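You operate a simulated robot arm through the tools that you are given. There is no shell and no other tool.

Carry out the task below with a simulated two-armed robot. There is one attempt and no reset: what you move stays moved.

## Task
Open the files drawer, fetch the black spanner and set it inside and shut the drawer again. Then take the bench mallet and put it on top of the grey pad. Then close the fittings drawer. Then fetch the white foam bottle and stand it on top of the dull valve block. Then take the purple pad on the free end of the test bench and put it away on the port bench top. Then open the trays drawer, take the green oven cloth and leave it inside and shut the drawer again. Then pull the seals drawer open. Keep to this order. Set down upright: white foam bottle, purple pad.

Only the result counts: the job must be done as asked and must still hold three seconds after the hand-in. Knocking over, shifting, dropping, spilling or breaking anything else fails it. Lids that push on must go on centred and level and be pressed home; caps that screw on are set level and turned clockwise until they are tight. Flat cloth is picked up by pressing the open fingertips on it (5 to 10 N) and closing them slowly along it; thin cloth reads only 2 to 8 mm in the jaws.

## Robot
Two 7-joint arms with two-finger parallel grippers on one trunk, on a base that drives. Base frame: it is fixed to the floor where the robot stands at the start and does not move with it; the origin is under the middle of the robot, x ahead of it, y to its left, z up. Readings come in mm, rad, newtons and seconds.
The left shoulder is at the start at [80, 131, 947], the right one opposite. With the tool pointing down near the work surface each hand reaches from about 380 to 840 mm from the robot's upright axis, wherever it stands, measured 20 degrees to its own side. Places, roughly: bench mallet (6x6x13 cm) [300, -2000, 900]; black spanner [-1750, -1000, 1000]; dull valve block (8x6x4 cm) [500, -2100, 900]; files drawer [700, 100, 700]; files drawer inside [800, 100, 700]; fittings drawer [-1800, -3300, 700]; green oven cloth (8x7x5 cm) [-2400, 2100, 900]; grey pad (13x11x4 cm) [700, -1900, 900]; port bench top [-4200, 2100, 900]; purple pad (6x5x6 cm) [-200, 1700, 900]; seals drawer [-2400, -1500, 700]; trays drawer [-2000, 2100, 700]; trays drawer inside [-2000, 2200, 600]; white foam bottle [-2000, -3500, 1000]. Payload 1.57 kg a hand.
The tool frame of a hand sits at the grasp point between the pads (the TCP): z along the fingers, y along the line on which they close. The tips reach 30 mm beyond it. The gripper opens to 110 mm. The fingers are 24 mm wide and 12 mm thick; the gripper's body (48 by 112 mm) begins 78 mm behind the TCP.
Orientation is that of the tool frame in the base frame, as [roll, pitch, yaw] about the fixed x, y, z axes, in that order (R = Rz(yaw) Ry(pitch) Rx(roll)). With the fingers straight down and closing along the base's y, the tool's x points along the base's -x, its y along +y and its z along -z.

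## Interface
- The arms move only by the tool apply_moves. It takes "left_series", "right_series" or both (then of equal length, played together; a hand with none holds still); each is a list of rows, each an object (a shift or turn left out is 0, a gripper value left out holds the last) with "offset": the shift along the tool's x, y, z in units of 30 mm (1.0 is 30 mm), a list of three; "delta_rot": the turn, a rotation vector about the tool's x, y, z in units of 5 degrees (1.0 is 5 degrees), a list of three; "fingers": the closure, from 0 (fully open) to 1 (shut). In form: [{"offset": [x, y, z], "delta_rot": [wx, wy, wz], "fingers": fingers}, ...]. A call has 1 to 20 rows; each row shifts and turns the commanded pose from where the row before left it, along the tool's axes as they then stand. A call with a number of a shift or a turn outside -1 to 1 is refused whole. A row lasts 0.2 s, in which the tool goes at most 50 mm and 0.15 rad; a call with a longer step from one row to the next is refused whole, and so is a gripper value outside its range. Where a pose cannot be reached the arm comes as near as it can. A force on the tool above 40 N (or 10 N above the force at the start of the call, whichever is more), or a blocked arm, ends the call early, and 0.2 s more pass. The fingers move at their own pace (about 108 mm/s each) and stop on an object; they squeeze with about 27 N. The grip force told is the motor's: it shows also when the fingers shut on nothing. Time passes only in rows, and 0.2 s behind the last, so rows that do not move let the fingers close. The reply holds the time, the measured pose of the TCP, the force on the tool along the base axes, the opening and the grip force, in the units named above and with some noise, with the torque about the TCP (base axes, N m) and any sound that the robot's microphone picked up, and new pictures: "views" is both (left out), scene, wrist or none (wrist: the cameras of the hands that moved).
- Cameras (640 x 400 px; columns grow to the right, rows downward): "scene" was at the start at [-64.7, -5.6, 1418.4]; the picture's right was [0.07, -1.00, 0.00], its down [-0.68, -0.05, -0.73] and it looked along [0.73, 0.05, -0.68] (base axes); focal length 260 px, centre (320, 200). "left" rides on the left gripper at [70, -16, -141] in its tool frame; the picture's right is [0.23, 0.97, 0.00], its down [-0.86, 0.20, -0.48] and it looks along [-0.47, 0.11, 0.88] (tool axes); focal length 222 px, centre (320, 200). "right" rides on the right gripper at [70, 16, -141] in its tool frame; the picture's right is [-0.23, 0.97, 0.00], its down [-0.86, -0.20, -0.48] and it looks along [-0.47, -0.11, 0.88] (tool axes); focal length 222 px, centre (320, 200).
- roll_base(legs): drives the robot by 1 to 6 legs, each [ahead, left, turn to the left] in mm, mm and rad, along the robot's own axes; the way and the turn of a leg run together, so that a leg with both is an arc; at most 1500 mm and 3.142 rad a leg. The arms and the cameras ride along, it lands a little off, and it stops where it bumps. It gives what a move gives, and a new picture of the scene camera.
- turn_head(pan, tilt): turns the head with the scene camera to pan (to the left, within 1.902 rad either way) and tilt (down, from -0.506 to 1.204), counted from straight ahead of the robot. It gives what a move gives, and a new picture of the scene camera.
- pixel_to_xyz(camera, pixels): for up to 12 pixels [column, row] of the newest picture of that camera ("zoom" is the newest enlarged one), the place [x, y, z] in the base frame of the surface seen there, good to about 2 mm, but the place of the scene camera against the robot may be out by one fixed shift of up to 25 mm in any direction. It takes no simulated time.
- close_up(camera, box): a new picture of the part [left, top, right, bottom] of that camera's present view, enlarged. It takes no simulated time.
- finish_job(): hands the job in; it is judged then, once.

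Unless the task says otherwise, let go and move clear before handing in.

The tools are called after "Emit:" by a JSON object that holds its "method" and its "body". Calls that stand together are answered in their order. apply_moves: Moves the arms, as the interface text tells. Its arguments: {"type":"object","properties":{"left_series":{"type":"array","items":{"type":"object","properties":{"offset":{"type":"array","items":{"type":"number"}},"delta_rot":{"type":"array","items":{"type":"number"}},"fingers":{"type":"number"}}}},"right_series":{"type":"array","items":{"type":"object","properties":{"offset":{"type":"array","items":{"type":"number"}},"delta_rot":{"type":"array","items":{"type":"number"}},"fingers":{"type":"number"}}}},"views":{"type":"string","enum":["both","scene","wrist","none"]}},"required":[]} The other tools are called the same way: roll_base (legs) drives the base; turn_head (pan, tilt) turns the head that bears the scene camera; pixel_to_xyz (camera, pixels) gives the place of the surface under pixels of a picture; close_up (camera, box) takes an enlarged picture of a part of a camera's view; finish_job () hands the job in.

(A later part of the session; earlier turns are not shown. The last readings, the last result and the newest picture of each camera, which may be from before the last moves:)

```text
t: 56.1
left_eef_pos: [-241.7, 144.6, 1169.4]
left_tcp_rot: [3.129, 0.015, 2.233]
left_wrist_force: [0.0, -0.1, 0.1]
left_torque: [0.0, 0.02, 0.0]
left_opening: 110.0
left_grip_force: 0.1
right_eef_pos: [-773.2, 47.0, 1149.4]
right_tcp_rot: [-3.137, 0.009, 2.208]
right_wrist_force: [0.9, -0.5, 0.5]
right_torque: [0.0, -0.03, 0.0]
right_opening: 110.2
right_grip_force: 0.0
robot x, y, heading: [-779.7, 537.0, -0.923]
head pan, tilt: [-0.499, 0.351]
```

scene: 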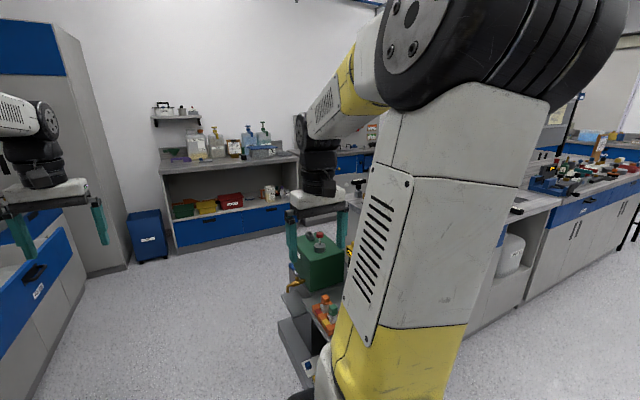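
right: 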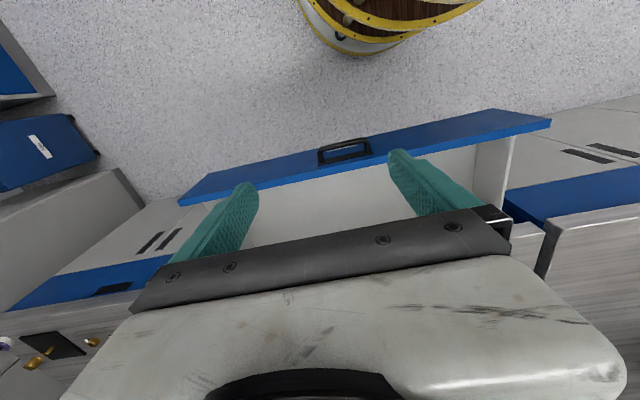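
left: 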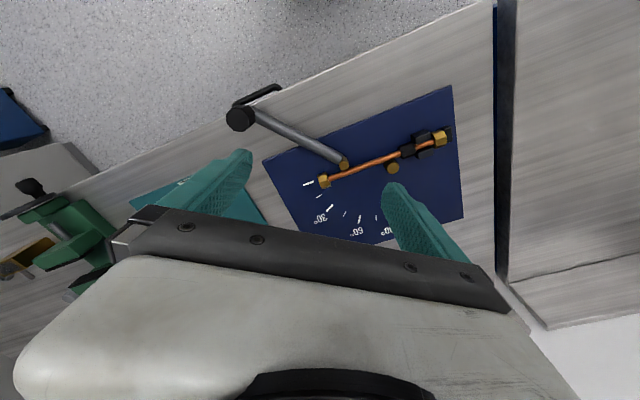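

The island is to the right past my arm; I'll back off 200 mm and slide right along it to see its side.

Emit:
{"method": "roll_base", "body": {"legs": [[-250, 0, -0.02], [0, -1100, 0]]}}

Emit:
{"method": "turn_head", "body": {"pan": 0.1, "tilt": 0.45}}

```text
t: 63.2
left_eef_pos: [-1307.3, -308.9, 1170.5]
left_tcp_rot: [3.13, 0.017, 2.195]
left_wrist_force: [0.3, -0.2, -0.1]
left_torque: [0.06, 0.01, 0.01]
left_opening: 109.9
left_grip_force: 0.1
right_eef_pos: [-1840.9, -386.6, 1150.6]
right_tcp_rot: [-3.138, 0.007, 2.171]
right_wrist_force: [-0.1, 0.5, -0.6]
right_torque: [0.02, -0.01, 0.01]
right_opening: 110.1
right_grip_force: 0.0
robot x, y, heading: [-1835.1, 103.1, -0.962]
head pan, tilt: [-0.499, 0.351]
```

scene: 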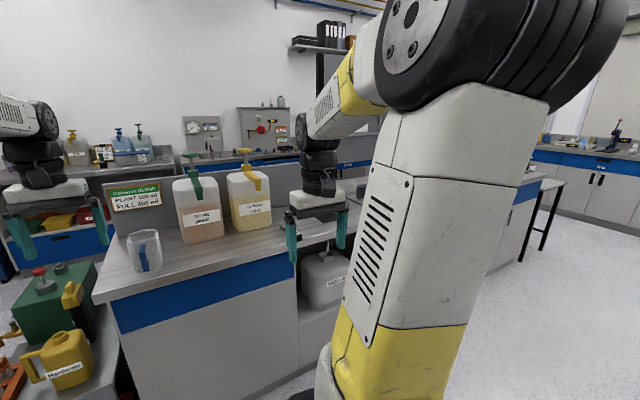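

```text
t: 64.2
left_eef_pos: [-1306.8, -308.0, 1170.9]
left_tcp_rot: [3.13, 0.016, 2.195]
left_wrist_force: [0.0, -1.4, 0.0]
left_torque: [0.0, 0.03, 0.0]
left_opening: 110.2
left_grip_force: 0.0
right_eef_pos: [-1841.7, -387.9, 1151.0]
right_tcp_rot: [-3.138, 0.007, 2.172]
right_wrist_force: [-1.0, 0.6, -0.5]
right_torque: [0.0, -0.02, 0.02]
right_opening: 110.1
right_grip_force: 0.0
robot x, y, heading: [-1830.0, 103.0, -0.964]
head pan, tilt: [0.099, 0.45]
```

scene: 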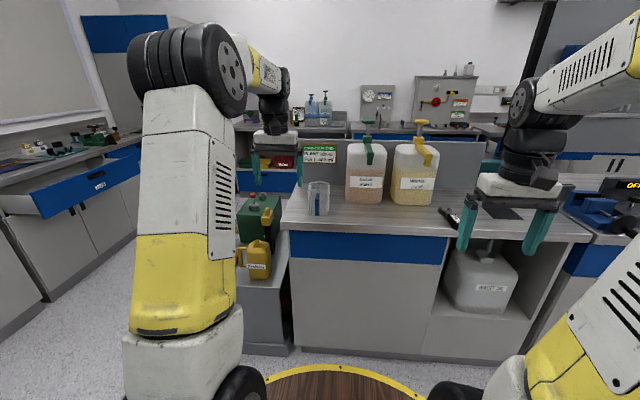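

On the island a black tool lies at about (448,215), next to the canisters. I'll zoom and measure.

Emit:
{"method": "close_up", "body": {"camera": "scene", "box": [400, 180, 600, 300]}}

Emit:
{"method": "pixel_to_xyz", "body": {"camera": "scene", "pixels": [[448, 215], [440, 210], [458, 224], [380, 225], [290, 230], [400, 195], [360, 190], [430, 240], [508, 212], [560, 235]]}}

Emit:
{"method": "close_up", "body": {"camera": "right", "box": [0, 0, 640, 400]}}

```text
3.20 times, centred on (500, 240) of scene
```

zoom: 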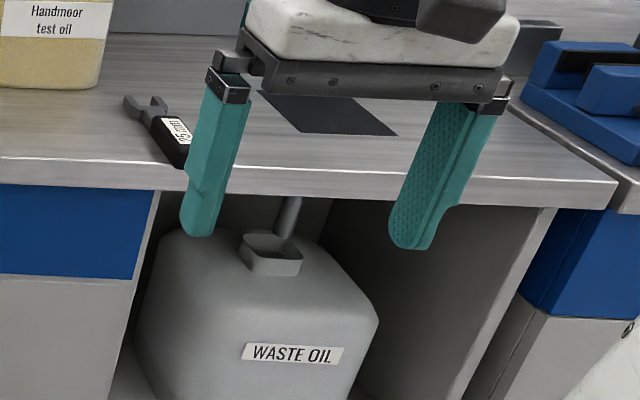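

```text
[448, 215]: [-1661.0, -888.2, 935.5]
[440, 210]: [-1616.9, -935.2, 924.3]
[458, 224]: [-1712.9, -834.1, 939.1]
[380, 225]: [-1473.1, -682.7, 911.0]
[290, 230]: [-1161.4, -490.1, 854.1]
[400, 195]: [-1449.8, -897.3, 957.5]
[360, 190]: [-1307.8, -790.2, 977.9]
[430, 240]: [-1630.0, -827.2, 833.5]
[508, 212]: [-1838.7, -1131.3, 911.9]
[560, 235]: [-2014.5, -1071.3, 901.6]
```

```text
1.00 times, centred on (320, 200) of right (not enlarged: the box is as wide or as high as the picture)
```

zoom: 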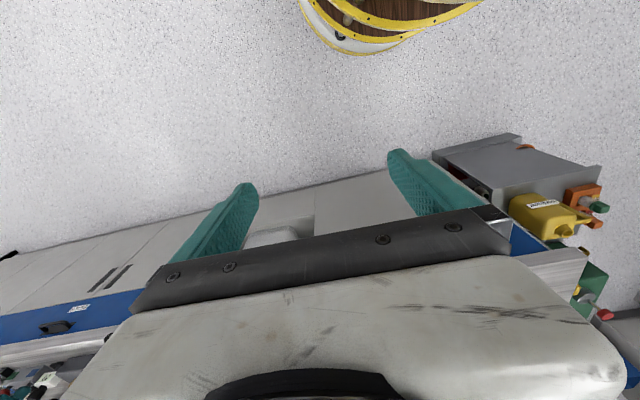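

The spanner lies across the island edge strip at about (-1660,-890,925), handle toward me. I'll tuck the left hand back, then drive closer.

Emit:
{"method": "apply_moves", "body": {"left_series": [{"offset": [1, 0, 0]}, {"offset": [1, 0, 0]}, {"offset": [1, 0, 0]}, {"offset": [1, 0, 0]}, {"offset": [1, 0, 0]}, {"offset": [1, 0, 0]}, {"offset": [1, 0, 0]}], "views": "none"}}

Emit:
{"method": "roll_base", "body": {"legs": [[0, -260, 0.018], [230, 0, 0]]}}

Emit:
{"method": "turn_head", "body": {"pan": -0.1, "tilt": 0.7}}

```text
t: 65.8
left_eef_pos: [-1430.6, -138.9, 1166.4]
left_tcp_rot: [3.129, 0.015, 2.196]
left_wrist_force: [-0.2, 0.0, -0.4]
left_torque: [-0.01, 0.01, 0.03]
left_opening: 110.0
left_grip_force: 0.1
right_eef_pos: [-1840.1, -387.3, 1150.4]
right_tcp_rot: [-3.139, 0.008, 2.171]
right_wrist_force: [-0.7, 0.4, 0.0]
right_torque: [0.02, 0.0, 0.01]
right_opening: 110.0
right_grip_force: 0.1
robot x, y, heading: [-1831.7, 104.4, -0.958]
head pan, tilt: [0.099, 0.45]
```

```text
t: 69.0
left_eef_pos: [-1503.0, -468.1, 1166.8]
left_tcp_rot: [3.129, 0.016, 2.214]
left_wrist_force: [0.6, -0.6, -0.5]
left_torque: [-0.02, -0.02, 0.0]
left_opening: 109.9
left_grip_force: 0.0
right_eef_pos: [-1908.8, -722.6, 1150.9]
right_tcp_rot: [-3.138, 0.009, 2.188]
right_wrist_force: [-0.7, -0.9, 0.5]
right_torque: [-0.03, -0.01, 0.0]
right_opening: 110.0
right_grip_force: 0.0
robot x, y, heading: [-1910.6, -231.8, -0.952]
head pan, tilt: [0.099, 0.45]
```

scene: 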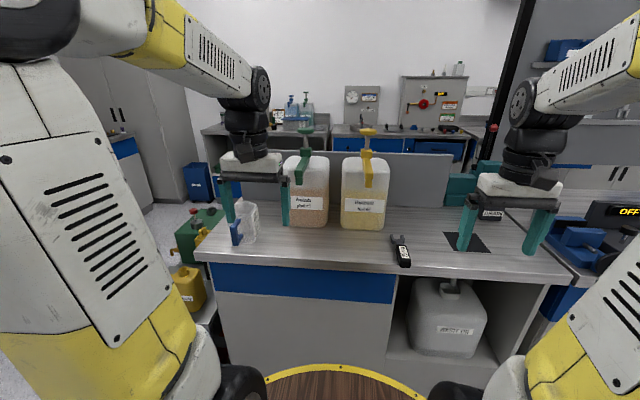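

```text
t: 69.8
left_eef_pos: [-1501.2, -467.6, 1167.6]
left_tcp_rot: [3.129, 0.015, 2.212]
left_wrist_force: [0.0, 0.2, 0.2]
left_torque: [0.01, -0.04, 0.01]
left_opening: 110.0
left_grip_force: 0.2
right_eef_pos: [-1908.0, -722.1, 1148.9]
right_tcp_rot: [-3.138, 0.009, 2.189]
right_wrist_force: [-0.3, 0.5, 0.2]
right_torque: [0.0, 0.01, 0.01]
right_opening: 109.9
right_grip_force: 0.2
robot x, y, heading: [-1905.0, -232.2, -0.945]
head pan, tilt: [-0.099, 0.7]
```

scene: 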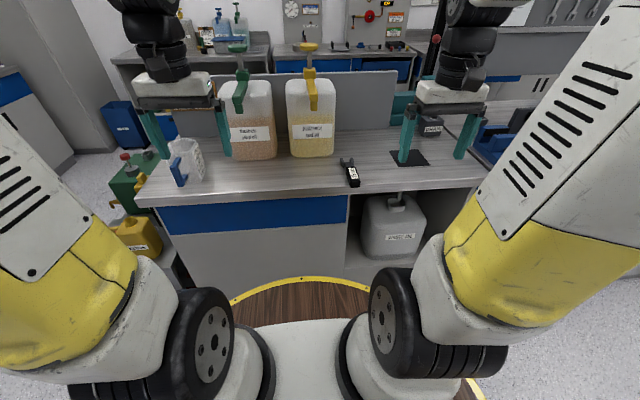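

The spanner is in front at (349,172). I'll zoom on it and measure.

Emit:
{"method": "close_up", "body": {"camera": "scene", "box": [310, 140, 390, 200]}}

Emit:
{"method": "pixel_to_xyz", "body": {"camera": "scene", "pixels": [[345, 162], [349, 170], [353, 180], [355, 186], [340, 190], [365, 175]]}}

Emit:
{"method": "close_up", "body": {"camera": "right", "box": [0, 0, 640, 400]}}

```text
6.67 times, centred on (350, 170) of scene
```

zoom: 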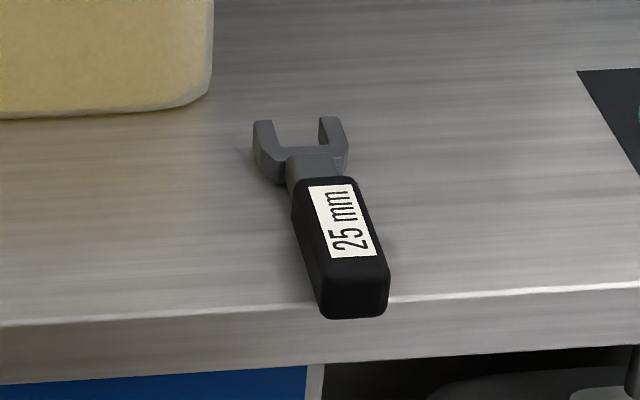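

```text
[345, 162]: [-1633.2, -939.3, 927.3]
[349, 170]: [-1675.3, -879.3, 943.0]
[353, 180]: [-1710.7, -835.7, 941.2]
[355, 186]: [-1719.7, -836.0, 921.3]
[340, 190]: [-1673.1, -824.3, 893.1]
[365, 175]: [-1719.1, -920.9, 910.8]
```

```text
1.00 times, centred on (320, 200) of right (not enlarged: the box is as wide or as high as the picture)
```

zoom: 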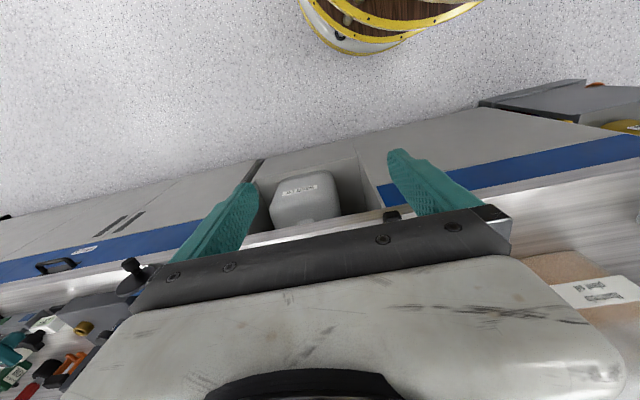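

The "25 mm" spanner's black handle is up to z≈934, 100 mm long, roughly along my heading. The canister beside it is tall, so I'll measure its near corner before lowering.

Emit:
{"method": "pixel_to_xyz", "body": {"camera": "scene", "pixels": [[329, 152], [333, 140], [331, 110], [315, 156], [295, 157], [333, 90], [325, 82], [350, 185], [345, 180], [357, 180]]}}

```text
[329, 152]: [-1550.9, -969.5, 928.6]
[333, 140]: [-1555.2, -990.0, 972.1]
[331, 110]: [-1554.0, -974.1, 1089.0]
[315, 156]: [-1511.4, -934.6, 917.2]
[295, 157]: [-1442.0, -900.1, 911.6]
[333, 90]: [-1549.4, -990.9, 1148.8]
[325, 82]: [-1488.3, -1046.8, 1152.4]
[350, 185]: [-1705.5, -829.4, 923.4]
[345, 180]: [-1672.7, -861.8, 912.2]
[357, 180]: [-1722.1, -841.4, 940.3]
```

The canister's corner is 177 mm beyond and 40 mm left of the grasp point, so the hand clears it. I'll bring the right hand above the spanner's handle.

Emit:
{"method": "apply_moves", "body": {"right_series": [{"offset": [-1, 0.5, 0]}, {"offset": [-1, 0.5, 0]}, {"offset": [-1, 0.5, 0]}, {"offset": [-1, 0.5, 0]}, {"offset": [-1, 0.5, 0]}, {"offset": [-1, 0.5, 0]}, {"offset": [-1, 0.5, 0]}, {"offset": [-1, 0.2, 0]}, {"offset": [-0.6, 0, 0]}, {"offset": [0, 0, 1]}, {"offset": [0, 0, 1]}, {"offset": [0, 0, 1]}, {"offset": [0, 0, 1]}]}}

```text
t: 72.6
left_eef_pos: [-1501.6, -467.0, 1168.7]
left_tcp_rot: [3.128, 0.014, 2.212]
left_wrist_force: [-1.0, 0.6, 0.0]
left_torque: [-0.01, -0.03, 0.02]
left_opening: 110.3
left_grip_force: 0.0
right_eef_pos: [-1669.3, -871.0, 1031.5]
right_tcp_rot: [-3.138, 0.008, 2.188]
right_wrist_force: [-0.3, -0.3, 0.0]
right_torque: [-0.02, -0.01, -0.01]
right_opening: 109.8
right_grip_force: 0.1
robot x, y, heading: [-1908.8, -233.6, -0.95]
head pan, tilt: [-0.099, 0.7]
```

scene: 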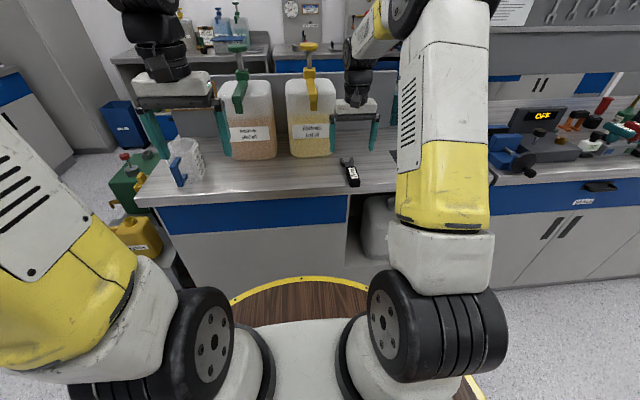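
right: 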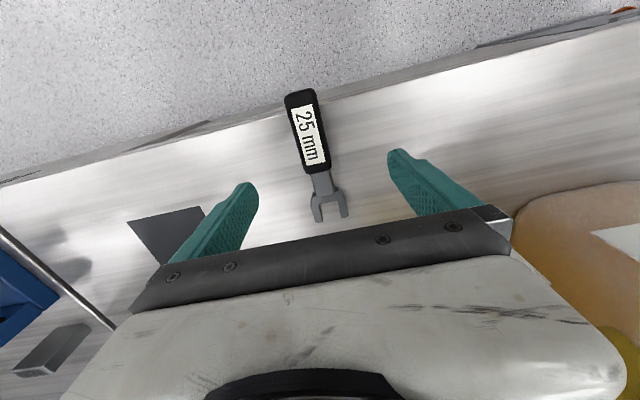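

The wrist view shows the spanner between the fingers, handle from (302,95) to (318,170). I'll measure it here.

Emit:
{"method": "pixel_to_xyz", "body": {"camera": "right", "pixels": [[302, 98], [308, 132], [317, 166], [293, 130], [324, 130], [328, 212], [265, 150], [350, 150], [322, 180]]}}

```text
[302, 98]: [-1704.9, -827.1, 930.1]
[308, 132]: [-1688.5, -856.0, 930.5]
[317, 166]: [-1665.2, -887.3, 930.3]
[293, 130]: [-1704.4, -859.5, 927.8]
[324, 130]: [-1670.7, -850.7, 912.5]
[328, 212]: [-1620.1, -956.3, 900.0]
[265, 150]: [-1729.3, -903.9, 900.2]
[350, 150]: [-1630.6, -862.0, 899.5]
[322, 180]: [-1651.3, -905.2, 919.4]
```

Handle centre is (-1685,-859), top z 930, bench z 900. I'll shift slightly, lower to z 934 and close.

Emit:
{"method": "apply_moves", "body": {"right_series": [{"offset": [0.5, -0.2, 0.5]}, {"offset": [0, 0, 1]}, {"offset": [0, 0, 1]}, {"offset": [0, 0, 0.72]}, {}, {"fingers": 1}, {}, {}, {}], "views": "wrist"}}

```text
t: 74.6
left_eef_pos: [-1501.6, -467.9, 1167.3]
left_tcp_rot: [3.129, 0.016, 2.213]
left_wrist_force: [-1.0, -0.6, -0.7]
left_torque: [-0.03, -0.01, 0.02]
left_opening: 109.7
left_grip_force: 0.0
right_eef_pos: [-1682.7, -862.1, 935.6]
right_tcp_rot: [-3.14, 0.008, 2.189]
right_wrist_force: [-1.0, -0.2, 0.3]
right_torque: [-0.01, 0.06, -0.05]
right_opening: 33.4
right_grip_force: 26.8
robot x, y, heading: [-1906.9, -231.5, -0.945]
head pan, tilt: [-0.099, 0.7]
```

right: 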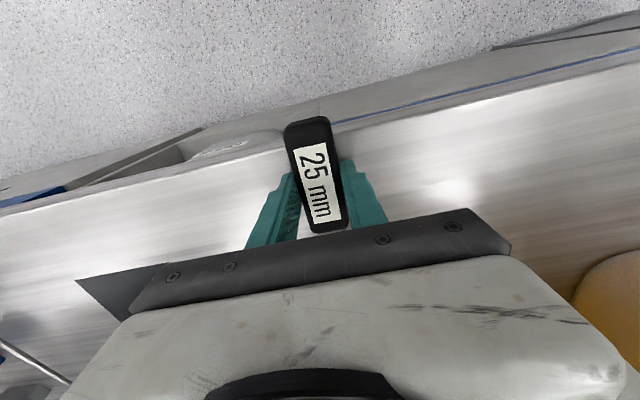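

The spanner is held (33 mm, 27 N). I'll lift it and draw it back toward me.

Emit:
{"method": "apply_moves", "body": {"right_series": [{"offset": [0, 0, -0.5]}, {"offset": [0, 0, -1]}, {"offset": [0, 0, -1]}, {"offset": [0, 0, -1]}, {"offset": [0, 0, -1]}, {"offset": [0, 0, -1]}, {"offset": [0, 0, -1]}, {"offset": [0.5, 0, -0.5]}, {"offset": [1, 0, 0]}, {"offset": [1, 0, 0]}, {"offset": [1, 0, 0]}, {"offset": [1, 0, 0]}, {"offset": [1, 0, 0]}, {"offset": [0.5, 0, 0]}]}}

```text
t: 77.6
left_eef_pos: [-1502.4, -467.2, 1167.5]
left_tcp_rot: [3.128, 0.015, 2.214]
left_wrist_force: [-0.2, 0.1, -0.5]
left_torque: [0.0, 0.0, -0.01]
left_opening: 109.8
left_grip_force: 0.1
right_eef_pos: [-1787.9, -713.1, 1144.9]
right_tcp_rot: [-3.138, 0.009, 2.188]
right_wrist_force: [-0.5, -0.1, -1.8]
right_torque: [0.06, 0.03, -0.02]
right_opening: 33.6
right_grip_force: 27.1
robot x, y, heading: [-1908.3, -233.2, -0.953]
head pan, tilt: [-0.099, 0.7]
```

scene: 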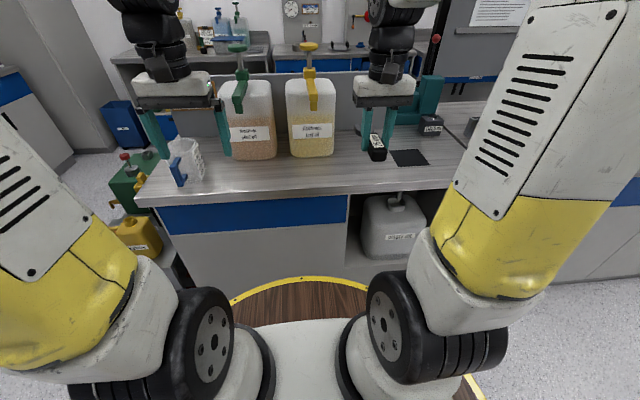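
right: 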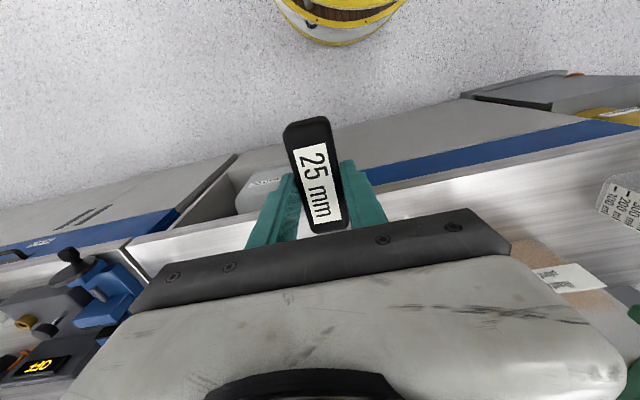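

Spanner is lifted clear. I'll drive back the same way to the files drawer.

Emit:
{"method": "roll_base", "body": {"legs": [[0, 1440, 0], [0, 0, 1.578], [0, -1040, 0]]}}

Emit:
{"method": "turn_head", "body": {"pan": -0.2, "tilt": 0.75}}

```text
t: 93.5
left_eef_pos: [108.7, 164.0, 1166.6]
left_tcp_rot: [3.13, 0.016, -2.507]
left_wrist_force: [-0.2, 1.0, -0.5]
left_torque: [-0.03, 0.04, 0.01]
left_opening: 109.9
left_grip_force: 0.1
right_eef_pos: [351.1, -123.6, 1144.9]
right_tcp_rot: [-3.137, 0.009, -2.532]
right_wrist_force: [0.4, -0.3, -2.7]
right_torque: [-0.03, 0.04, 0.04]
right_opening: 33.5
right_grip_force: 27.2
robot x, y, heading: [-131.5, -240.5, 0.616]
head pan, tilt: [-0.099, 0.7]
```

scene: 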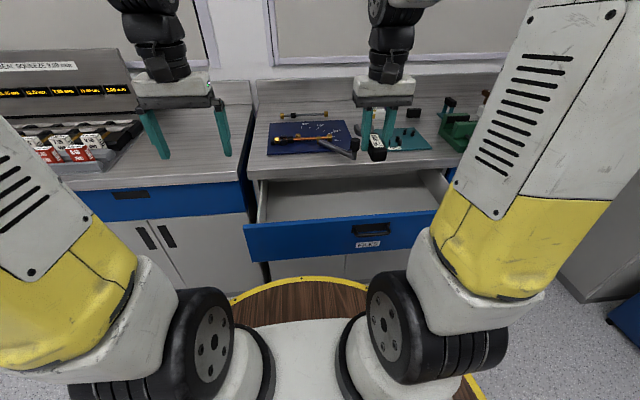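

```text
t: 94.2
left_eef_pos: [108.2, 163.4, 1167.2]
left_tcp_rot: [3.13, 0.016, -2.509]
left_wrist_force: [-1.0, -0.6, -0.4]
left_torque: [0.01, -0.01, 0.0]
left_opening: 109.8
left_grip_force: 0.1
right_eef_pos: [350.6, -123.8, 1145.0]
right_tcp_rot: [-3.139, 0.009, -2.533]
right_wrist_force: [1.1, 0.5, -2.5]
right_torque: [0.01, 0.03, -0.02]
right_opening: 33.5
right_grip_force: 27.0
robot x, y, heading: [-133.6, -235.0, 0.617]
head pan, tilt: [-0.201, 0.75]
```

scene: 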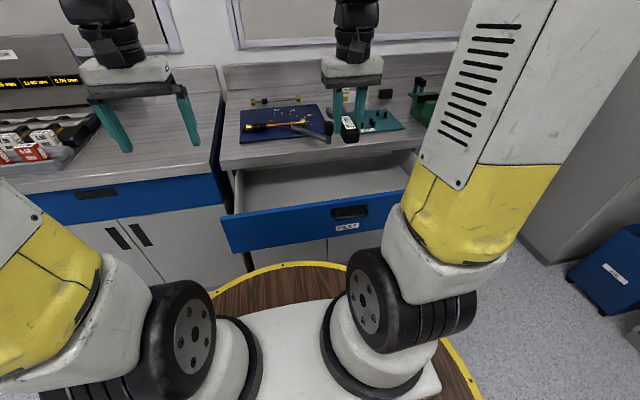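

The right hand holds the spanner just short of the drawer. I'll move it over the drawer, right of the bender lever, and check from the wrist.

Emit:
{"method": "apply_moves", "body": {"right_series": [{"offset": [-1, -0.7, 0]}, {"offset": [-1, -0.7, 0]}, {"offset": [-1, -0.7, 0]}, {"offset": [-1, -0.7, 0]}, {"offset": [-0.43, -0.37, 0.5]}, {"offset": [0, 0, 1]}, {"offset": [0, 0, 1]}, {"offset": [0, 0, 1]}, {"offset": [0, 0, 1]}]}}

```text
t: 96.2
left_eef_pos: [107.0, 164.5, 1167.7]
left_tcp_rot: [3.129, 0.015, -2.509]
left_wrist_force: [-0.4, -0.3, 0.1]
left_torque: [-0.02, -0.01, 0.0]
left_opening: 110.0
left_grip_force: 0.1
right_eef_pos: [514.0, -126.1, 1010.4]
right_tcp_rot: [-3.138, 0.008, -2.534]
right_wrist_force: [-0.4, 0.3, -2.3]
right_torque: [-0.03, 0.05, 0.0]
right_opening: 33.7
right_grip_force: 27.1
robot x, y, heading: [-130.8, -239.9, 0.614]
head pan, tilt: [-0.201, 0.75]
```

scene: 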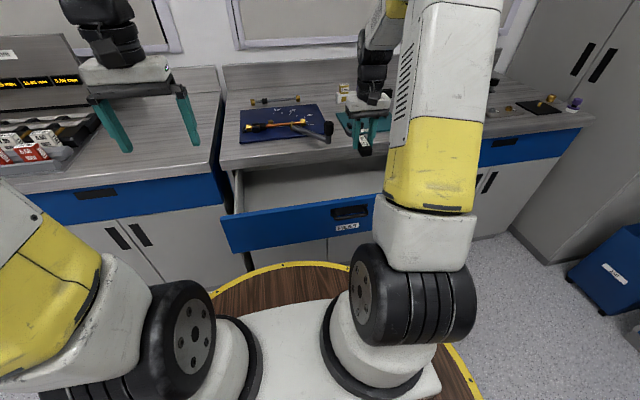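
right: 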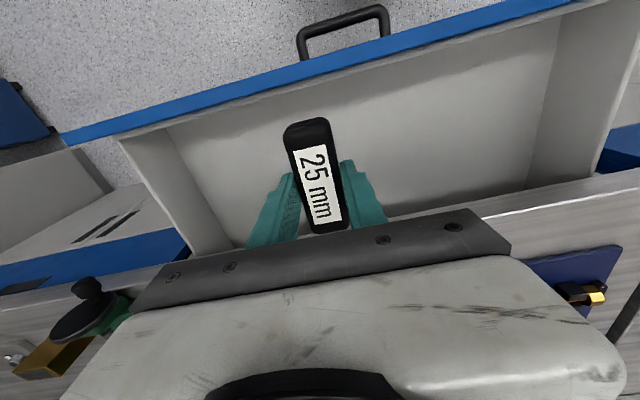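

The drawer's right wall and front are visible. I'll measure around the drop spot.

Emit:
{"method": "pixel_to_xyz", "body": {"camera": "right", "pixels": [[300, 78], [290, 110], [250, 170], [180, 170], [150, 150], [420, 180], [480, 120], [540, 190], [340, 190], [205, 240]]}}

```text
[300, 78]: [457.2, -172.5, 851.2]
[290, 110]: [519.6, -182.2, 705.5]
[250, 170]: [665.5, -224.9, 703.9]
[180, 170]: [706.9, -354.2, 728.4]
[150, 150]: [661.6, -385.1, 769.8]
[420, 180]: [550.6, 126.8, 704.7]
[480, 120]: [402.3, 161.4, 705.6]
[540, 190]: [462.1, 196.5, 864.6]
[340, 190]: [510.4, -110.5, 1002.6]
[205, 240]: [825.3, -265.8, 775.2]
```

The spot is clear: lip inner edge at u≈270, hand at u≈343. I'll shift 12 mm deeper and lower toward the floor (target hand z 743).

Emit:
{"method": "apply_moves", "body": {"right_series": [{"offset": [-0.4, 0, 0.6]}, {"offset": [0, 0, 1]}, {"offset": [0, 0, 1]}, {"offset": [0, 0, 1]}, {"offset": [0, 0, 1]}, {"offset": [0, 0, 1]}, {"offset": [0, 0, 1]}, {"offset": [0, 0, 1]}, {"offset": [0, 0, 0.7]}, {"offset": [0, 0, 0.3]}, {"offset": [0, 0, 0.2]}]}}

```text
t: 98.6
left_eef_pos: [108.1, 164.3, 1167.6]
left_tcp_rot: [3.129, 0.017, -2.507]
left_wrist_force: [0.9, 0.3, 1.2]
left_torque: [0.01, -0.01, -0.03]
left_opening: 110.0
left_grip_force: 0.1
right_eef_pos: [527.0, -118.4, 746.7]
right_tcp_rot: [-3.139, 0.008, -2.533]
right_wrist_force: [0.5, 0.2, -2.8]
right_torque: [-0.04, 0.03, -0.01]
right_opening: 33.7
right_grip_force: 26.4
robot x, y, heading: [-130.4, -236.6, 0.619]
head pan, tilt: [-0.201, 0.75]
```

scene: 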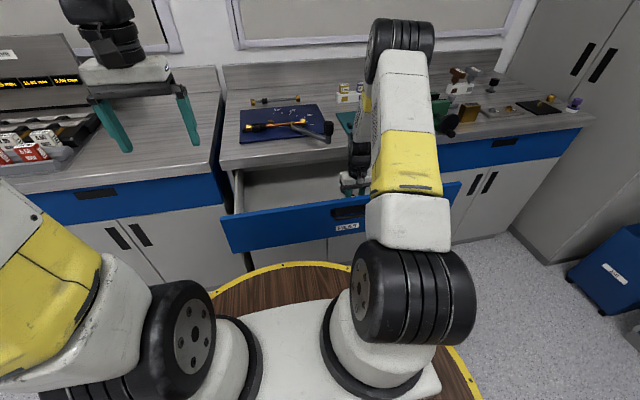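
right: 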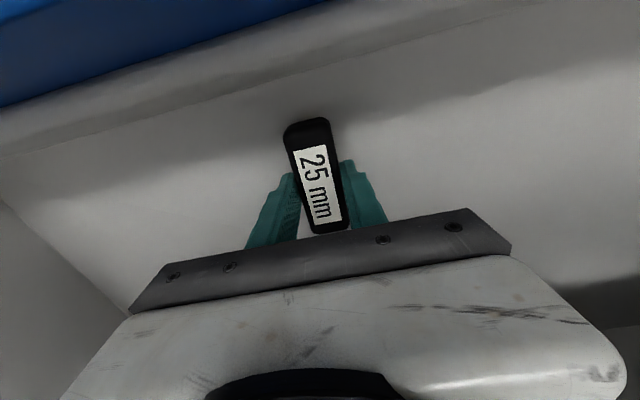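

About 5 mm above the floor. I'll lower the rest gently and release.

Emit:
{"method": "apply_moves", "body": {"right_series": [{"offset": [0, 0, 0.1]}, {"offset": [0, 0, 0.1]}, {}, {"fingers": 0.5}, {}, {}, {"offset": [0, 0, -0.5]}, {"offset": [0, 0, -1]}, {"offset": [0, 0, -1]}, {"offset": [0, 0, -1]}, {"offset": [0, 0, -1]}, {"offset": [0, 0, -1]}, {"offset": [0, 0, -1]}, {"offset": [0, 0, -1]}]}}

```text
t: 101.6
left_eef_pos: [107.7, 164.4, 1166.7]
left_tcp_rot: [3.131, 0.016, -2.508]
left_wrist_force: [-0.1, 0.8, -0.2]
left_torque: [-0.03, 0.03, 0.03]
left_opening: 110.0
left_grip_force: 0.0
right_eef_pos: [525.8, -118.2, 968.9]
right_tcp_rot: [-3.139, 0.009, -2.532]
right_wrist_force: [0.5, -0.6, -0.9]
right_torque: [-0.04, 0.01, -0.03]
right_opening: 55.0
right_grip_force: 0.0
robot x, y, heading: [-130.7, -236.6, 0.618]
head pan, tilt: [-0.201, 0.75]
```

scene: 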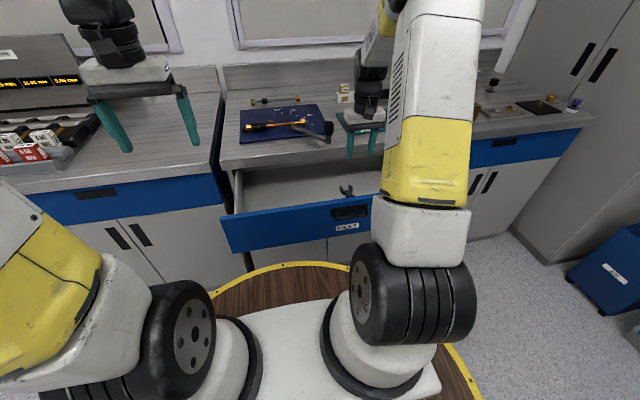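
right: 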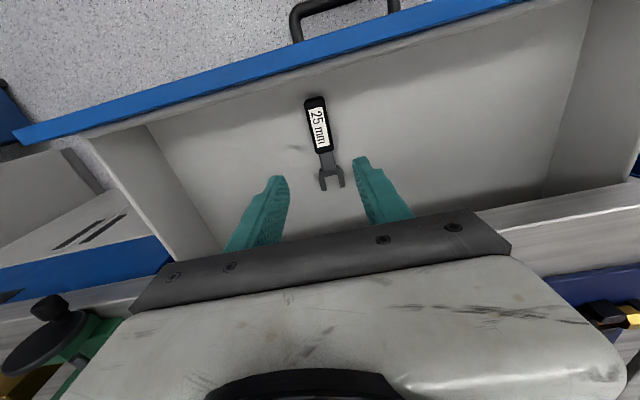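

The spanner lies in the drawer at (320,130). I'll back the base off 100 mm so I can push the drawer shut with level fingers.

Emit:
{"method": "roll_base", "body": {"legs": [[-100, 0, 0]]}}

Emit:
{"method": "apply_moves", "body": {"right_series": [{"offset": [1, -0.5, 0], "fingers": 1}, {"offset": [1, -0.5, 0]}, {"offset": [0.4, 0, 0]}, {"delta_rot": [0, -1, 0]}, {"delta_rot": [0, -1, 0]}, {"delta_rot": [0, -1, 0]}, {"delta_rot": [0, -1, 0]}, {"delta_rot": [0, -1, 0]}, {"delta_rot": [0, -1, 0]}, {"delta_rot": [0, -1, 0]}, {"delta_rot": [0, -1, 0]}, {"delta_rot": [0, -1, 0]}, {"delta_rot": [0, -1, 0]}], "views": "none"}}

Emit:
{"method": "apply_moves", "body": {"right_series": [{"delta_rot": [0, -1, 0]}, {"delta_rot": [0, -1, 0]}, {"delta_rot": [0, -1, 0]}, {"delta_rot": [0, -1, 0]}, {"delta_rot": [0, -1, 0]}, {"delta_rot": [0, -1, 0]}, {"delta_rot": [0, -1, 0]}, {"delta_rot": [0, -1, 0]}]}}

```text
t: 102.7
left_eef_pos: [22.6, 106.2, 1166.8]
left_tcp_rot: [3.129, 0.016, -2.507]
left_wrist_force: [0.3, -0.3, 0.0]
left_torque: [0.01, 0.02, 0.0]
left_opening: 110.1
left_grip_force: 0.0
right_eef_pos: [442.9, -175.7, 969.0]
right_tcp_rot: [-3.139, 0.009, -2.534]
right_wrist_force: [0.1, -0.8, 0.1]
right_torque: [0.0, -0.01, -0.01]
right_opening: 54.8
right_grip_force: 0.0
robot x, y, heading: [-215.5, -298.7, 0.617]
head pan, tilt: [-0.201, 0.75]
```

scene: 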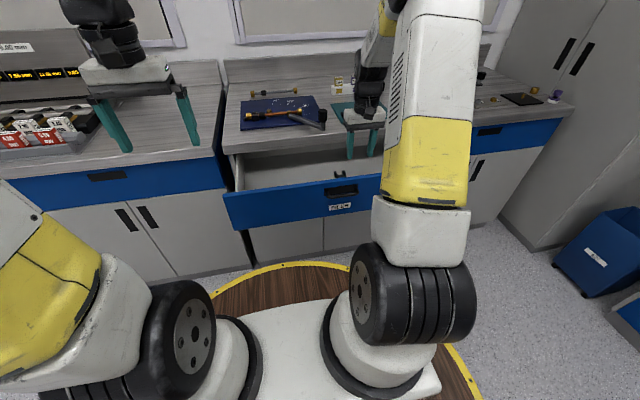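

```text
t: 105.5
left_eef_pos: [24.5, 106.0, 1167.6]
left_tcp_rot: [3.13, 0.015, -2.509]
left_wrist_force: [0.2, -0.3, -0.9]
left_torque: [-0.01, -0.02, -0.01]
left_opening: 110.2
left_grip_force: 0.1
right_eef_pos: [399.4, -242.3, 967.0]
right_tcp_rot: [-3.139, 0.882, -2.529]
right_wrist_force: [-0.2, -0.2, -0.1]
right_torque: [-0.02, 0.01, -0.04]
right_opening: 0.1
right_grip_force: 21.2
robot x, y, heading: [-211.8, -296.4, 0.615]
head pan, tilt: [-0.201, 0.75]
```

```text
t: 107.3
left_eef_pos: [23.1, 105.4, 1166.5]
left_tcp_rot: [3.129, 0.016, -2.508]
left_wrist_force: [-0.7, 0.3, 0.2]
left_torque: [-0.02, -0.01, -0.01]
left_opening: 110.2
left_grip_force: 0.1
right_eef_pos: [414.2, -242.7, 964.9]
right_tcp_rot: [-0.318, 1.56, 0.289]
right_wrist_force: [0.0, 0.5, 0.2]
right_torque: [0.02, -0.02, 0.01]
right_opening: 0.2
right_grip_force: 21.4
right hand out of reach, approached as far as the arm can: row 3, 4
robot x, y, heading: [-215.3, -298.1, 0.612]
head pan, tilt: [-0.201, 0.75]
```

scene: 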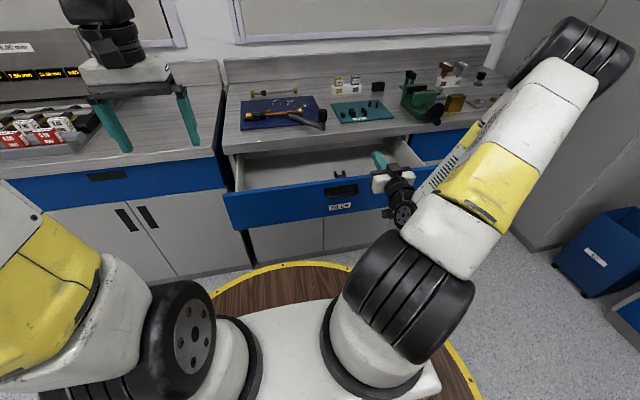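
right: 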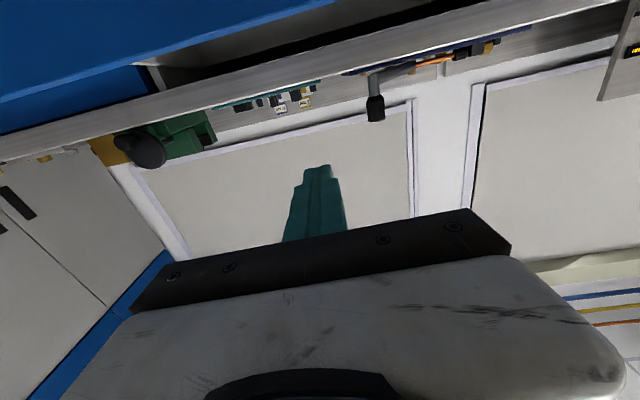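

The closed fingers point level at the drawer front, right of the handle. I'll lower to z≈805, then push.

Emit:
{"method": "apply_moves", "body": {"right_series": [{"offset": [1, 0, 0]}, {"offset": [1, 0, 0]}, {"offset": [1, 0, 0]}, {"offset": [1, 0, 0]}, {"offset": [1, 0, 0]}, {"offset": [0.3, 0, 0]}]}}

```text
t: 108.7
left_eef_pos: [24.1, 106.3, 1168.3]
left_tcp_rot: [3.128, 0.016, -2.506]
left_wrist_force: [0.1, -0.3, 0.0]
left_torque: [-0.04, 0.0, 0.02]
left_opening: 109.8
left_grip_force: 0.0
right_eef_pos: [415.0, -241.5, 807.5]
right_tcp_rot: [-0.28, 1.562, 0.328]
right_wrist_force: [0.0, 0.0, -1.0]
right_torque: [0.01, 0.0, 0.0]
right_opening: 0.3
right_grip_force: 21.4
robot x, y, heading: [-215.2, -297.2, 0.615]
head pan, tilt: [-0.201, 0.75]
```

scene: 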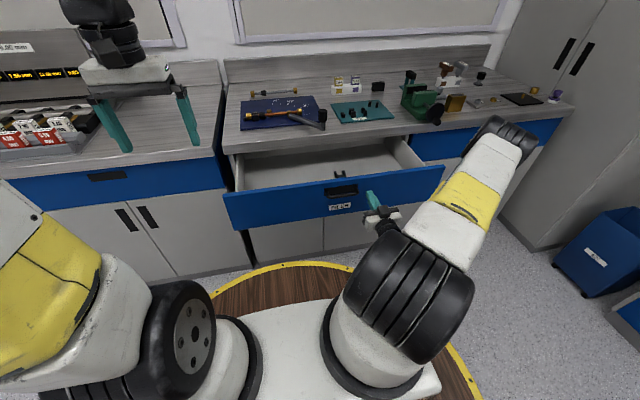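
right: 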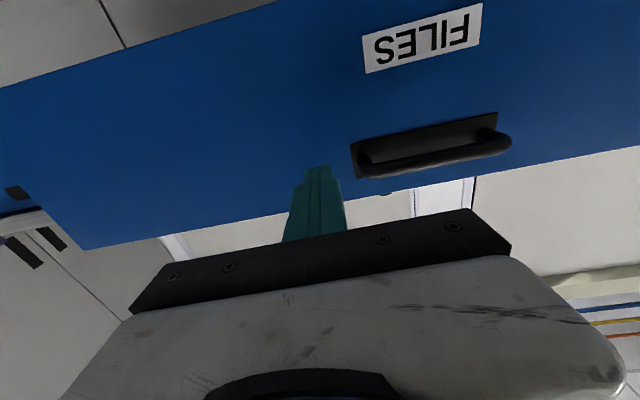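

The fingertips face the blue front to the right of the handle. I'll push it gently.

Emit:
{"method": "apply_moves", "body": {"right_series": [{"offset": [0, 0, 0.4]}, {"offset": [0, 0, 0.4]}, {"offset": [0, 0, 0.3]}, {"offset": [0, 0, 0.4]}, {"offset": [0, 0, 0.5]}, {"offset": [0, 0, 0.5]}, {"offset": [0, 0, 0.5]}, {"offset": [0, 0, 0.5]}, {"offset": [0, 0, 0.5]}, {"offset": [0, 0, 0.5]}, {"offset": [0, 0, 0.5]}, {"offset": [0, 0, 0.5]}, {"offset": [0, 0, 0.5]}, {"offset": [0, 0, 0.5]}, {"offset": [0, 0, 0.5]}]}}

```text
t: 111.9
left_eef_pos: [22.6, 105.9, 1166.9]
left_tcp_rot: [3.128, 0.015, -2.508]
left_wrist_force: [0.8, 0.4, 0.2]
left_torque: [0.0, -0.02, -0.01]
left_opening: 109.6
left_grip_force: 0.0
right_eef_pos: [588.8, -121.7, 809.1]
right_tcp_rot: [-0.267, 1.562, 0.339]
right_wrist_force: [0.1, 0.4, -0.2]
right_torque: [0.01, -0.02, 0.02]
right_opening: 0.0
right_grip_force: 21.1
robot x, y, heading: [-215.8, -296.3, 0.61]
head pan, tilt: [-0.201, 0.75]
```

scene: 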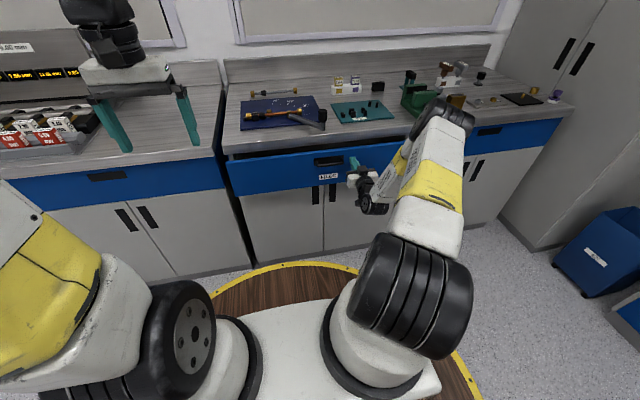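
right: 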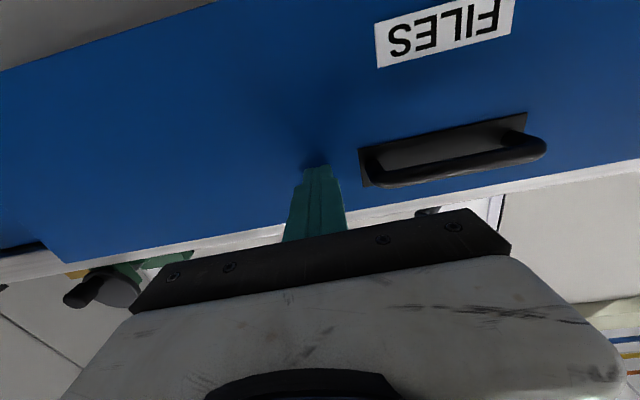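

The drawer is nearly shut, tips at u≈436 of 509. I'll keep pushing slowly till it stops.

Emit:
{"method": "apply_moves", "body": {"right_series": [{"offset": [0, 0, 0.5]}, {"offset": [0, 0, 0.5]}, {"offset": [0, 0, 0.4]}, {"offset": [0, 0, 0.4]}, {"offset": [0, 0, 0.3]}, {"offset": [0, 0, 0.2]}, {"offset": [0, 0, 0.2]}, {"offset": [0, 0, 0.1]}, {"offset": [0, 0, 0.1]}]}}

```text
t: 113.8
left_eef_pos: [24.6, 104.6, 1167.0]
left_tcp_rot: [3.13, 0.017, -2.509]
left_wrist_force: [0.0, -0.7, -0.3]
left_torque: [0.02, 0.03, 0.0]
left_opening: 109.8
left_grip_force: 0.1
right_eef_pos: [650.3, -79.2, 808.3]
right_tcp_rot: [-0.242, 1.561, 0.368]
right_wrist_force: [-18.2, -8.5, 10.5]
right_torque: [0.11, -0.02, 0.23]
right_opening: 0.2
right_grip_force: 21.3
robot x, y, heading: [-216.2, -300.0, 0.616]
head pan, tilt: [-0.201, 0.75]
stopped in row 9 (right hand): the force on the tool passed its limit at 47 N (the readings are from after the stop); the commanded pose is now the measured one
```

scene: 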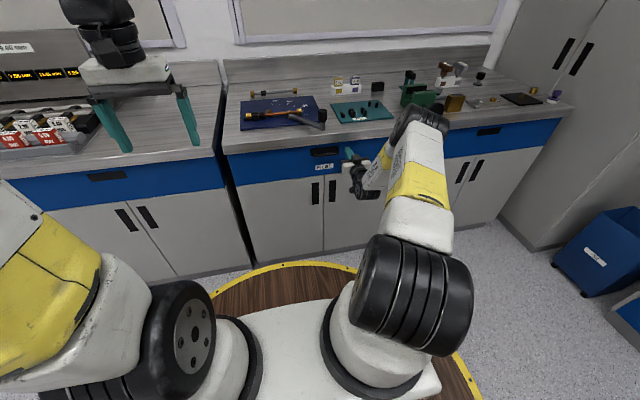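
right: 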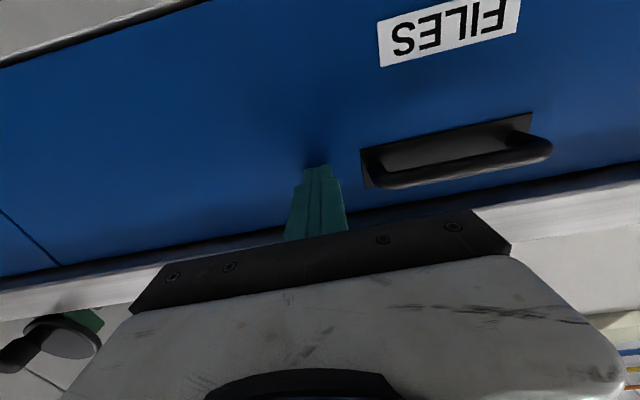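

The drawer is shut (tips at u≈511). I'll withdraw, raise the hand and turn it down again.

Emit:
{"method": "apply_moves", "body": {"right_series": [{"offset": [0, 0, -0.5]}, {"offset": [0, 0, -1]}, {"offset": [0, 0, -1]}, {"offset": [0, 0, -1]}, {"offset": [-1, 0, 0]}, {"offset": [-1, 0, 0]}, {"offset": [-1, 0, 0]}, {"offset": [-1, 0, 0]}, {"offset": [-1, 0, 0]}, {"offset": [-1, 0, 0]}, {"offset": [-1, 0, 0]}, {"offset": [-1, 0, 0]}, {"offset": [-1, 0, 0]}, {"offset": [-1, 0, 0]}]}}

```text
t: 116.8
left_eef_pos: [24.8, 105.6, 1167.4]
left_tcp_rot: [3.128, 0.016, -2.507]
left_wrist_force: [0.3, -0.5, 0.5]
left_torque: [-0.05, 0.04, 0.01]
left_opening: 110.0
left_grip_force: 0.0
right_eef_pos: [562.4, -138.0, 1107.1]
right_tcp_rot: [-0.342, 1.565, 0.268]
right_wrist_force: [0.4, -0.2, 0.1]
right_torque: [0.03, -0.03, -0.02]
right_opening: 0.0
right_grip_force: 21.4
robot x, y, heading: [-216.3, -295.4, 0.618]
head pan, tilt: [-0.201, 0.75]
```

scene: 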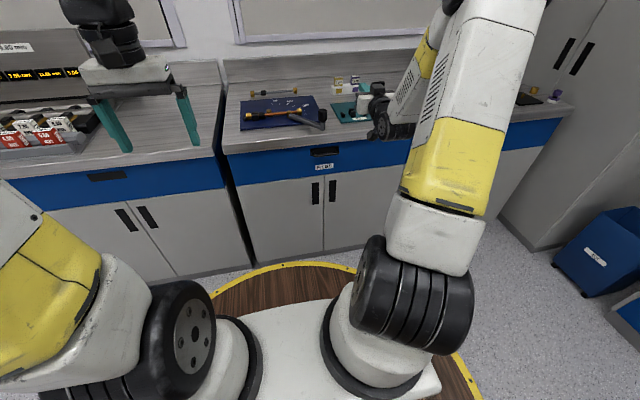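
right: 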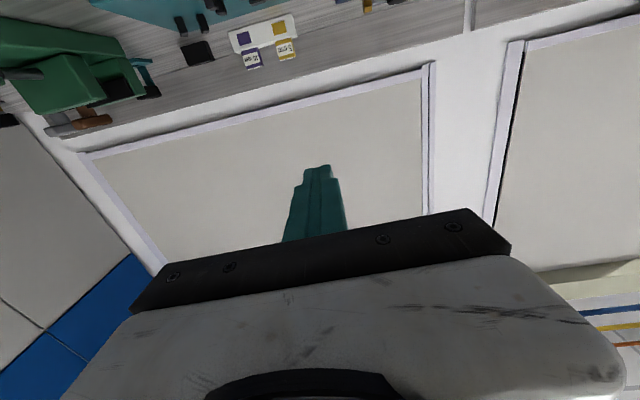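

Now I'll turn the right hand back to pointing straight down, open.

Emit:
{"method": "apply_moves", "body": {"right_series": [{"delta_rot": [0, 1, 0], "fingers": 0}, {"delta_rot": [0, 1, 0]}, {"delta_rot": [0, 1, 0]}, {"delta_rot": [0, 1, 0]}, {"delta_rot": [0, 1, 0]}, {"delta_rot": [0, 1, 0]}, {"delta_rot": [0, 1, 0]}, {"delta_rot": [0, 1, 0]}, {"delta_rot": [0, 1, 0]}, {"delta_rot": [0, 1, 0]}, {"delta_rot": [0, 1, 0]}, {"delta_rot": [0, 1, 0]}, {"delta_rot": [0, 1, 0]}, {"delta_rot": [0, 1, 0]}, {"delta_rot": [0, 1, 0]}, {"delta_rot": [0, 1, 0]}, {"delta_rot": [0, 1, 0]}, {"delta_rot": [0, 1, 0]}], "views": "none"}}

```text
t: 120.6
left_eef_pos: [24.1, 106.5, 1167.6]
left_tcp_rot: [3.129, 0.016, -2.509]
left_wrist_force: [0.0, -0.8, -0.9]
left_torque: [0.02, -0.01, 0.01]
left_opening: 109.9
left_grip_force: 0.1
right_eef_pos: [562.1, -140.2, 1107.1]
right_tcp_rot: [-3.14, 0.007, -2.533]
right_wrist_force: [-0.4, -0.2, 1.1]
right_torque: [0.01, -0.04, 0.02]
right_opening: 110.2
right_grip_force: 0.1
robot x, y, heading: [-218.6, -295.8, 0.614]
head pan, tilt: [-0.201, 0.75]
```

Next the mallet, on the bench with the dispensers (v≈-1800). I'll turn right to face it and drive part of the way.

Emit:
{"method": "roll_base", "body": {"legs": [[0, 0, -1.561], [750, 0, 0]]}}

Emit:
{"method": "turn_head", "body": {"pan": -0.2, "tilt": 0.4}}

```text
t: 128.5
left_eef_pos: [606.2, -1168.2, 1166.8]
left_tcp_rot: [3.13, 0.016, 2.181]
left_wrist_force: [-0.1, 0.1, -0.6]
left_torque: [0.0, 0.0, 0.0]
left_opening: 109.9
left_grip_force: 0.0
right_eef_pos: [348.3, -1699.7, 1107.6]
right_tcp_rot: [-3.139, 0.005, 2.156]
right_wrist_force: [-0.4, -0.8, 0.9]
right_torque: [0.02, -0.01, -0.02]
right_opening: 110.0
right_grip_force: 0.1
robot x, y, heading: [206.4, -923.6, -0.98]
head pan, tilt: [-0.201, 0.75]
```

scene: 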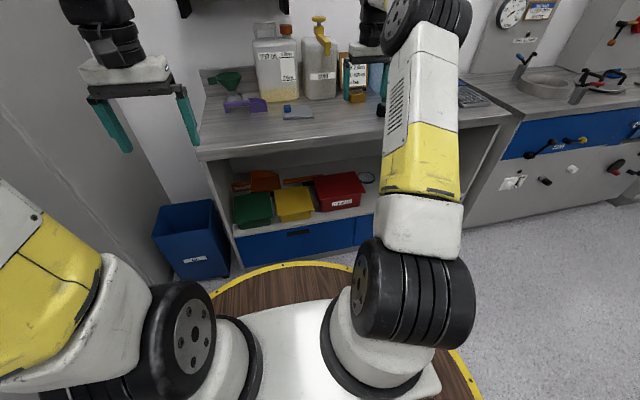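

```text
t: 129.3
left_eef_pos: [605.6, -1167.6, 1166.6]
left_tcp_rot: [3.13, 0.015, 2.182]
left_wrist_force: [-0.1, 0.4, -1.0]
left_torque: [0.01, 0.0, 0.0]
left_opening: 110.0
left_grip_force: 0.0
right_eef_pos: [347.6, -1701.7, 1107.8]
right_tcp_rot: [-3.139, 0.007, 2.157]
right_wrist_force: [-0.9, 0.1, -0.1]
right_torque: [0.03, -0.01, 0.01]
right_opening: 109.9
right_grip_force: 0.0
robot x, y, heading: [206.8, -918.6, -0.977]
head pan, tilt: [-0.201, 0.4]
```

scene: 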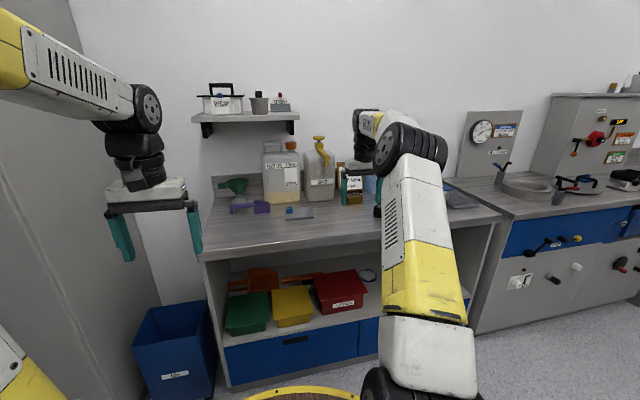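

I'll pull the right hand back to clear the view, then measure the items on this bench.

Emit:
{"method": "apply_moves", "body": {"right_series": [{"offset": [1, 0, 0]}, {"offset": [1, 0, 0]}, {"offset": [1, 0, 0]}, {"offset": [1, 0, 0]}, {"offset": [1, 0, -0.5]}, {"offset": [1, 0, -0.5]}, {"offset": [1, 0, -0.5]}, {"offset": [1, 0, 0]}], "views": "none"}}

Emit:
{"method": "roll_base", "body": {"legs": [[0, -330, 0.03]]}}

Emit:
{"method": "turn_head", "body": {"pan": 0.0, "tilt": 0.5}}

```text
t: 131.1
left_eef_pos: [604.5, -1168.3, 1167.9]
left_tcp_rot: [3.129, 0.017, 2.181]
left_wrist_force: [0.4, -0.5, -0.6]
left_torque: [0.0, 0.03, -0.04]
left_opening: 110.2
left_grip_force: 0.2
right_eef_pos: [214.2, -1500.2, 1149.9]
right_tcp_rot: [-3.138, 0.007, 2.158]
right_wrist_force: [-0.1, -0.4, -0.1]
right_torque: [0.02, 0.05, 0.02]
right_opening: 110.1
right_grip_force: 0.0
robot x, y, heading: [206.5, -918.0, -0.975]
head pan, tilt: [-0.201, 0.4]
```

```text
t: 133.3
left_eef_pos: [336.3, -1348.8, 1168.9]
left_tcp_rot: [3.129, 0.016, 2.206]
left_wrist_force: [0.2, 0.5, -0.1]
left_torque: [0.04, 0.02, 0.0]
left_opening: 110.2
left_grip_force: 0.1
right_eef_pos: [-47.1, -1690.5, 1149.4]
right_tcp_rot: [-3.141, 0.008, 2.182]
right_wrist_force: [-0.8, 0.5, 1.2]
right_torque: [0.02, -0.01, 0.04]
right_opening: 110.0
right_grip_force: 0.1
robot x, y, heading: [-68.8, -1110.1, -0.952]
head pan, tilt: [-0.201, 0.4]
```

scene: 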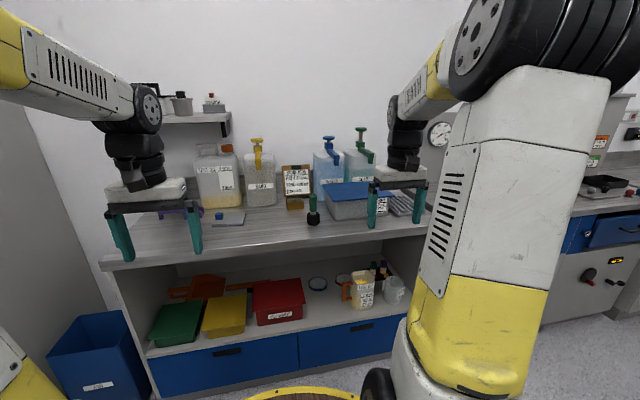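

```text
t: 134.1
left_eef_pos: [336.2, -1347.5, 1167.9]
left_tcp_rot: [3.13, 0.017, 2.208]
left_wrist_force: [-0.2, -0.7, -0.2]
left_torque: [-0.01, 0.01, 0.0]
left_opening: 110.2
left_grip_force: 0.0
right_eef_pos: [-45.8, -1690.0, 1150.7]
right_tcp_rot: [-3.14, 0.006, 2.184]
right_wrist_force: [0.5, 0.1, 0.3]
right_torque: [0.0, -0.05, 0.03]
right_opening: 109.8
right_grip_force: 0.0
robot x, y, heading: [-71.1, -1107.6, -0.954]
head pan, tilt: [0.0, 0.499]
```

scene: 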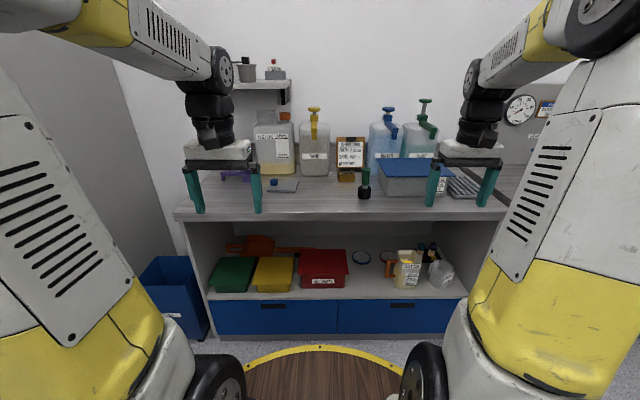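

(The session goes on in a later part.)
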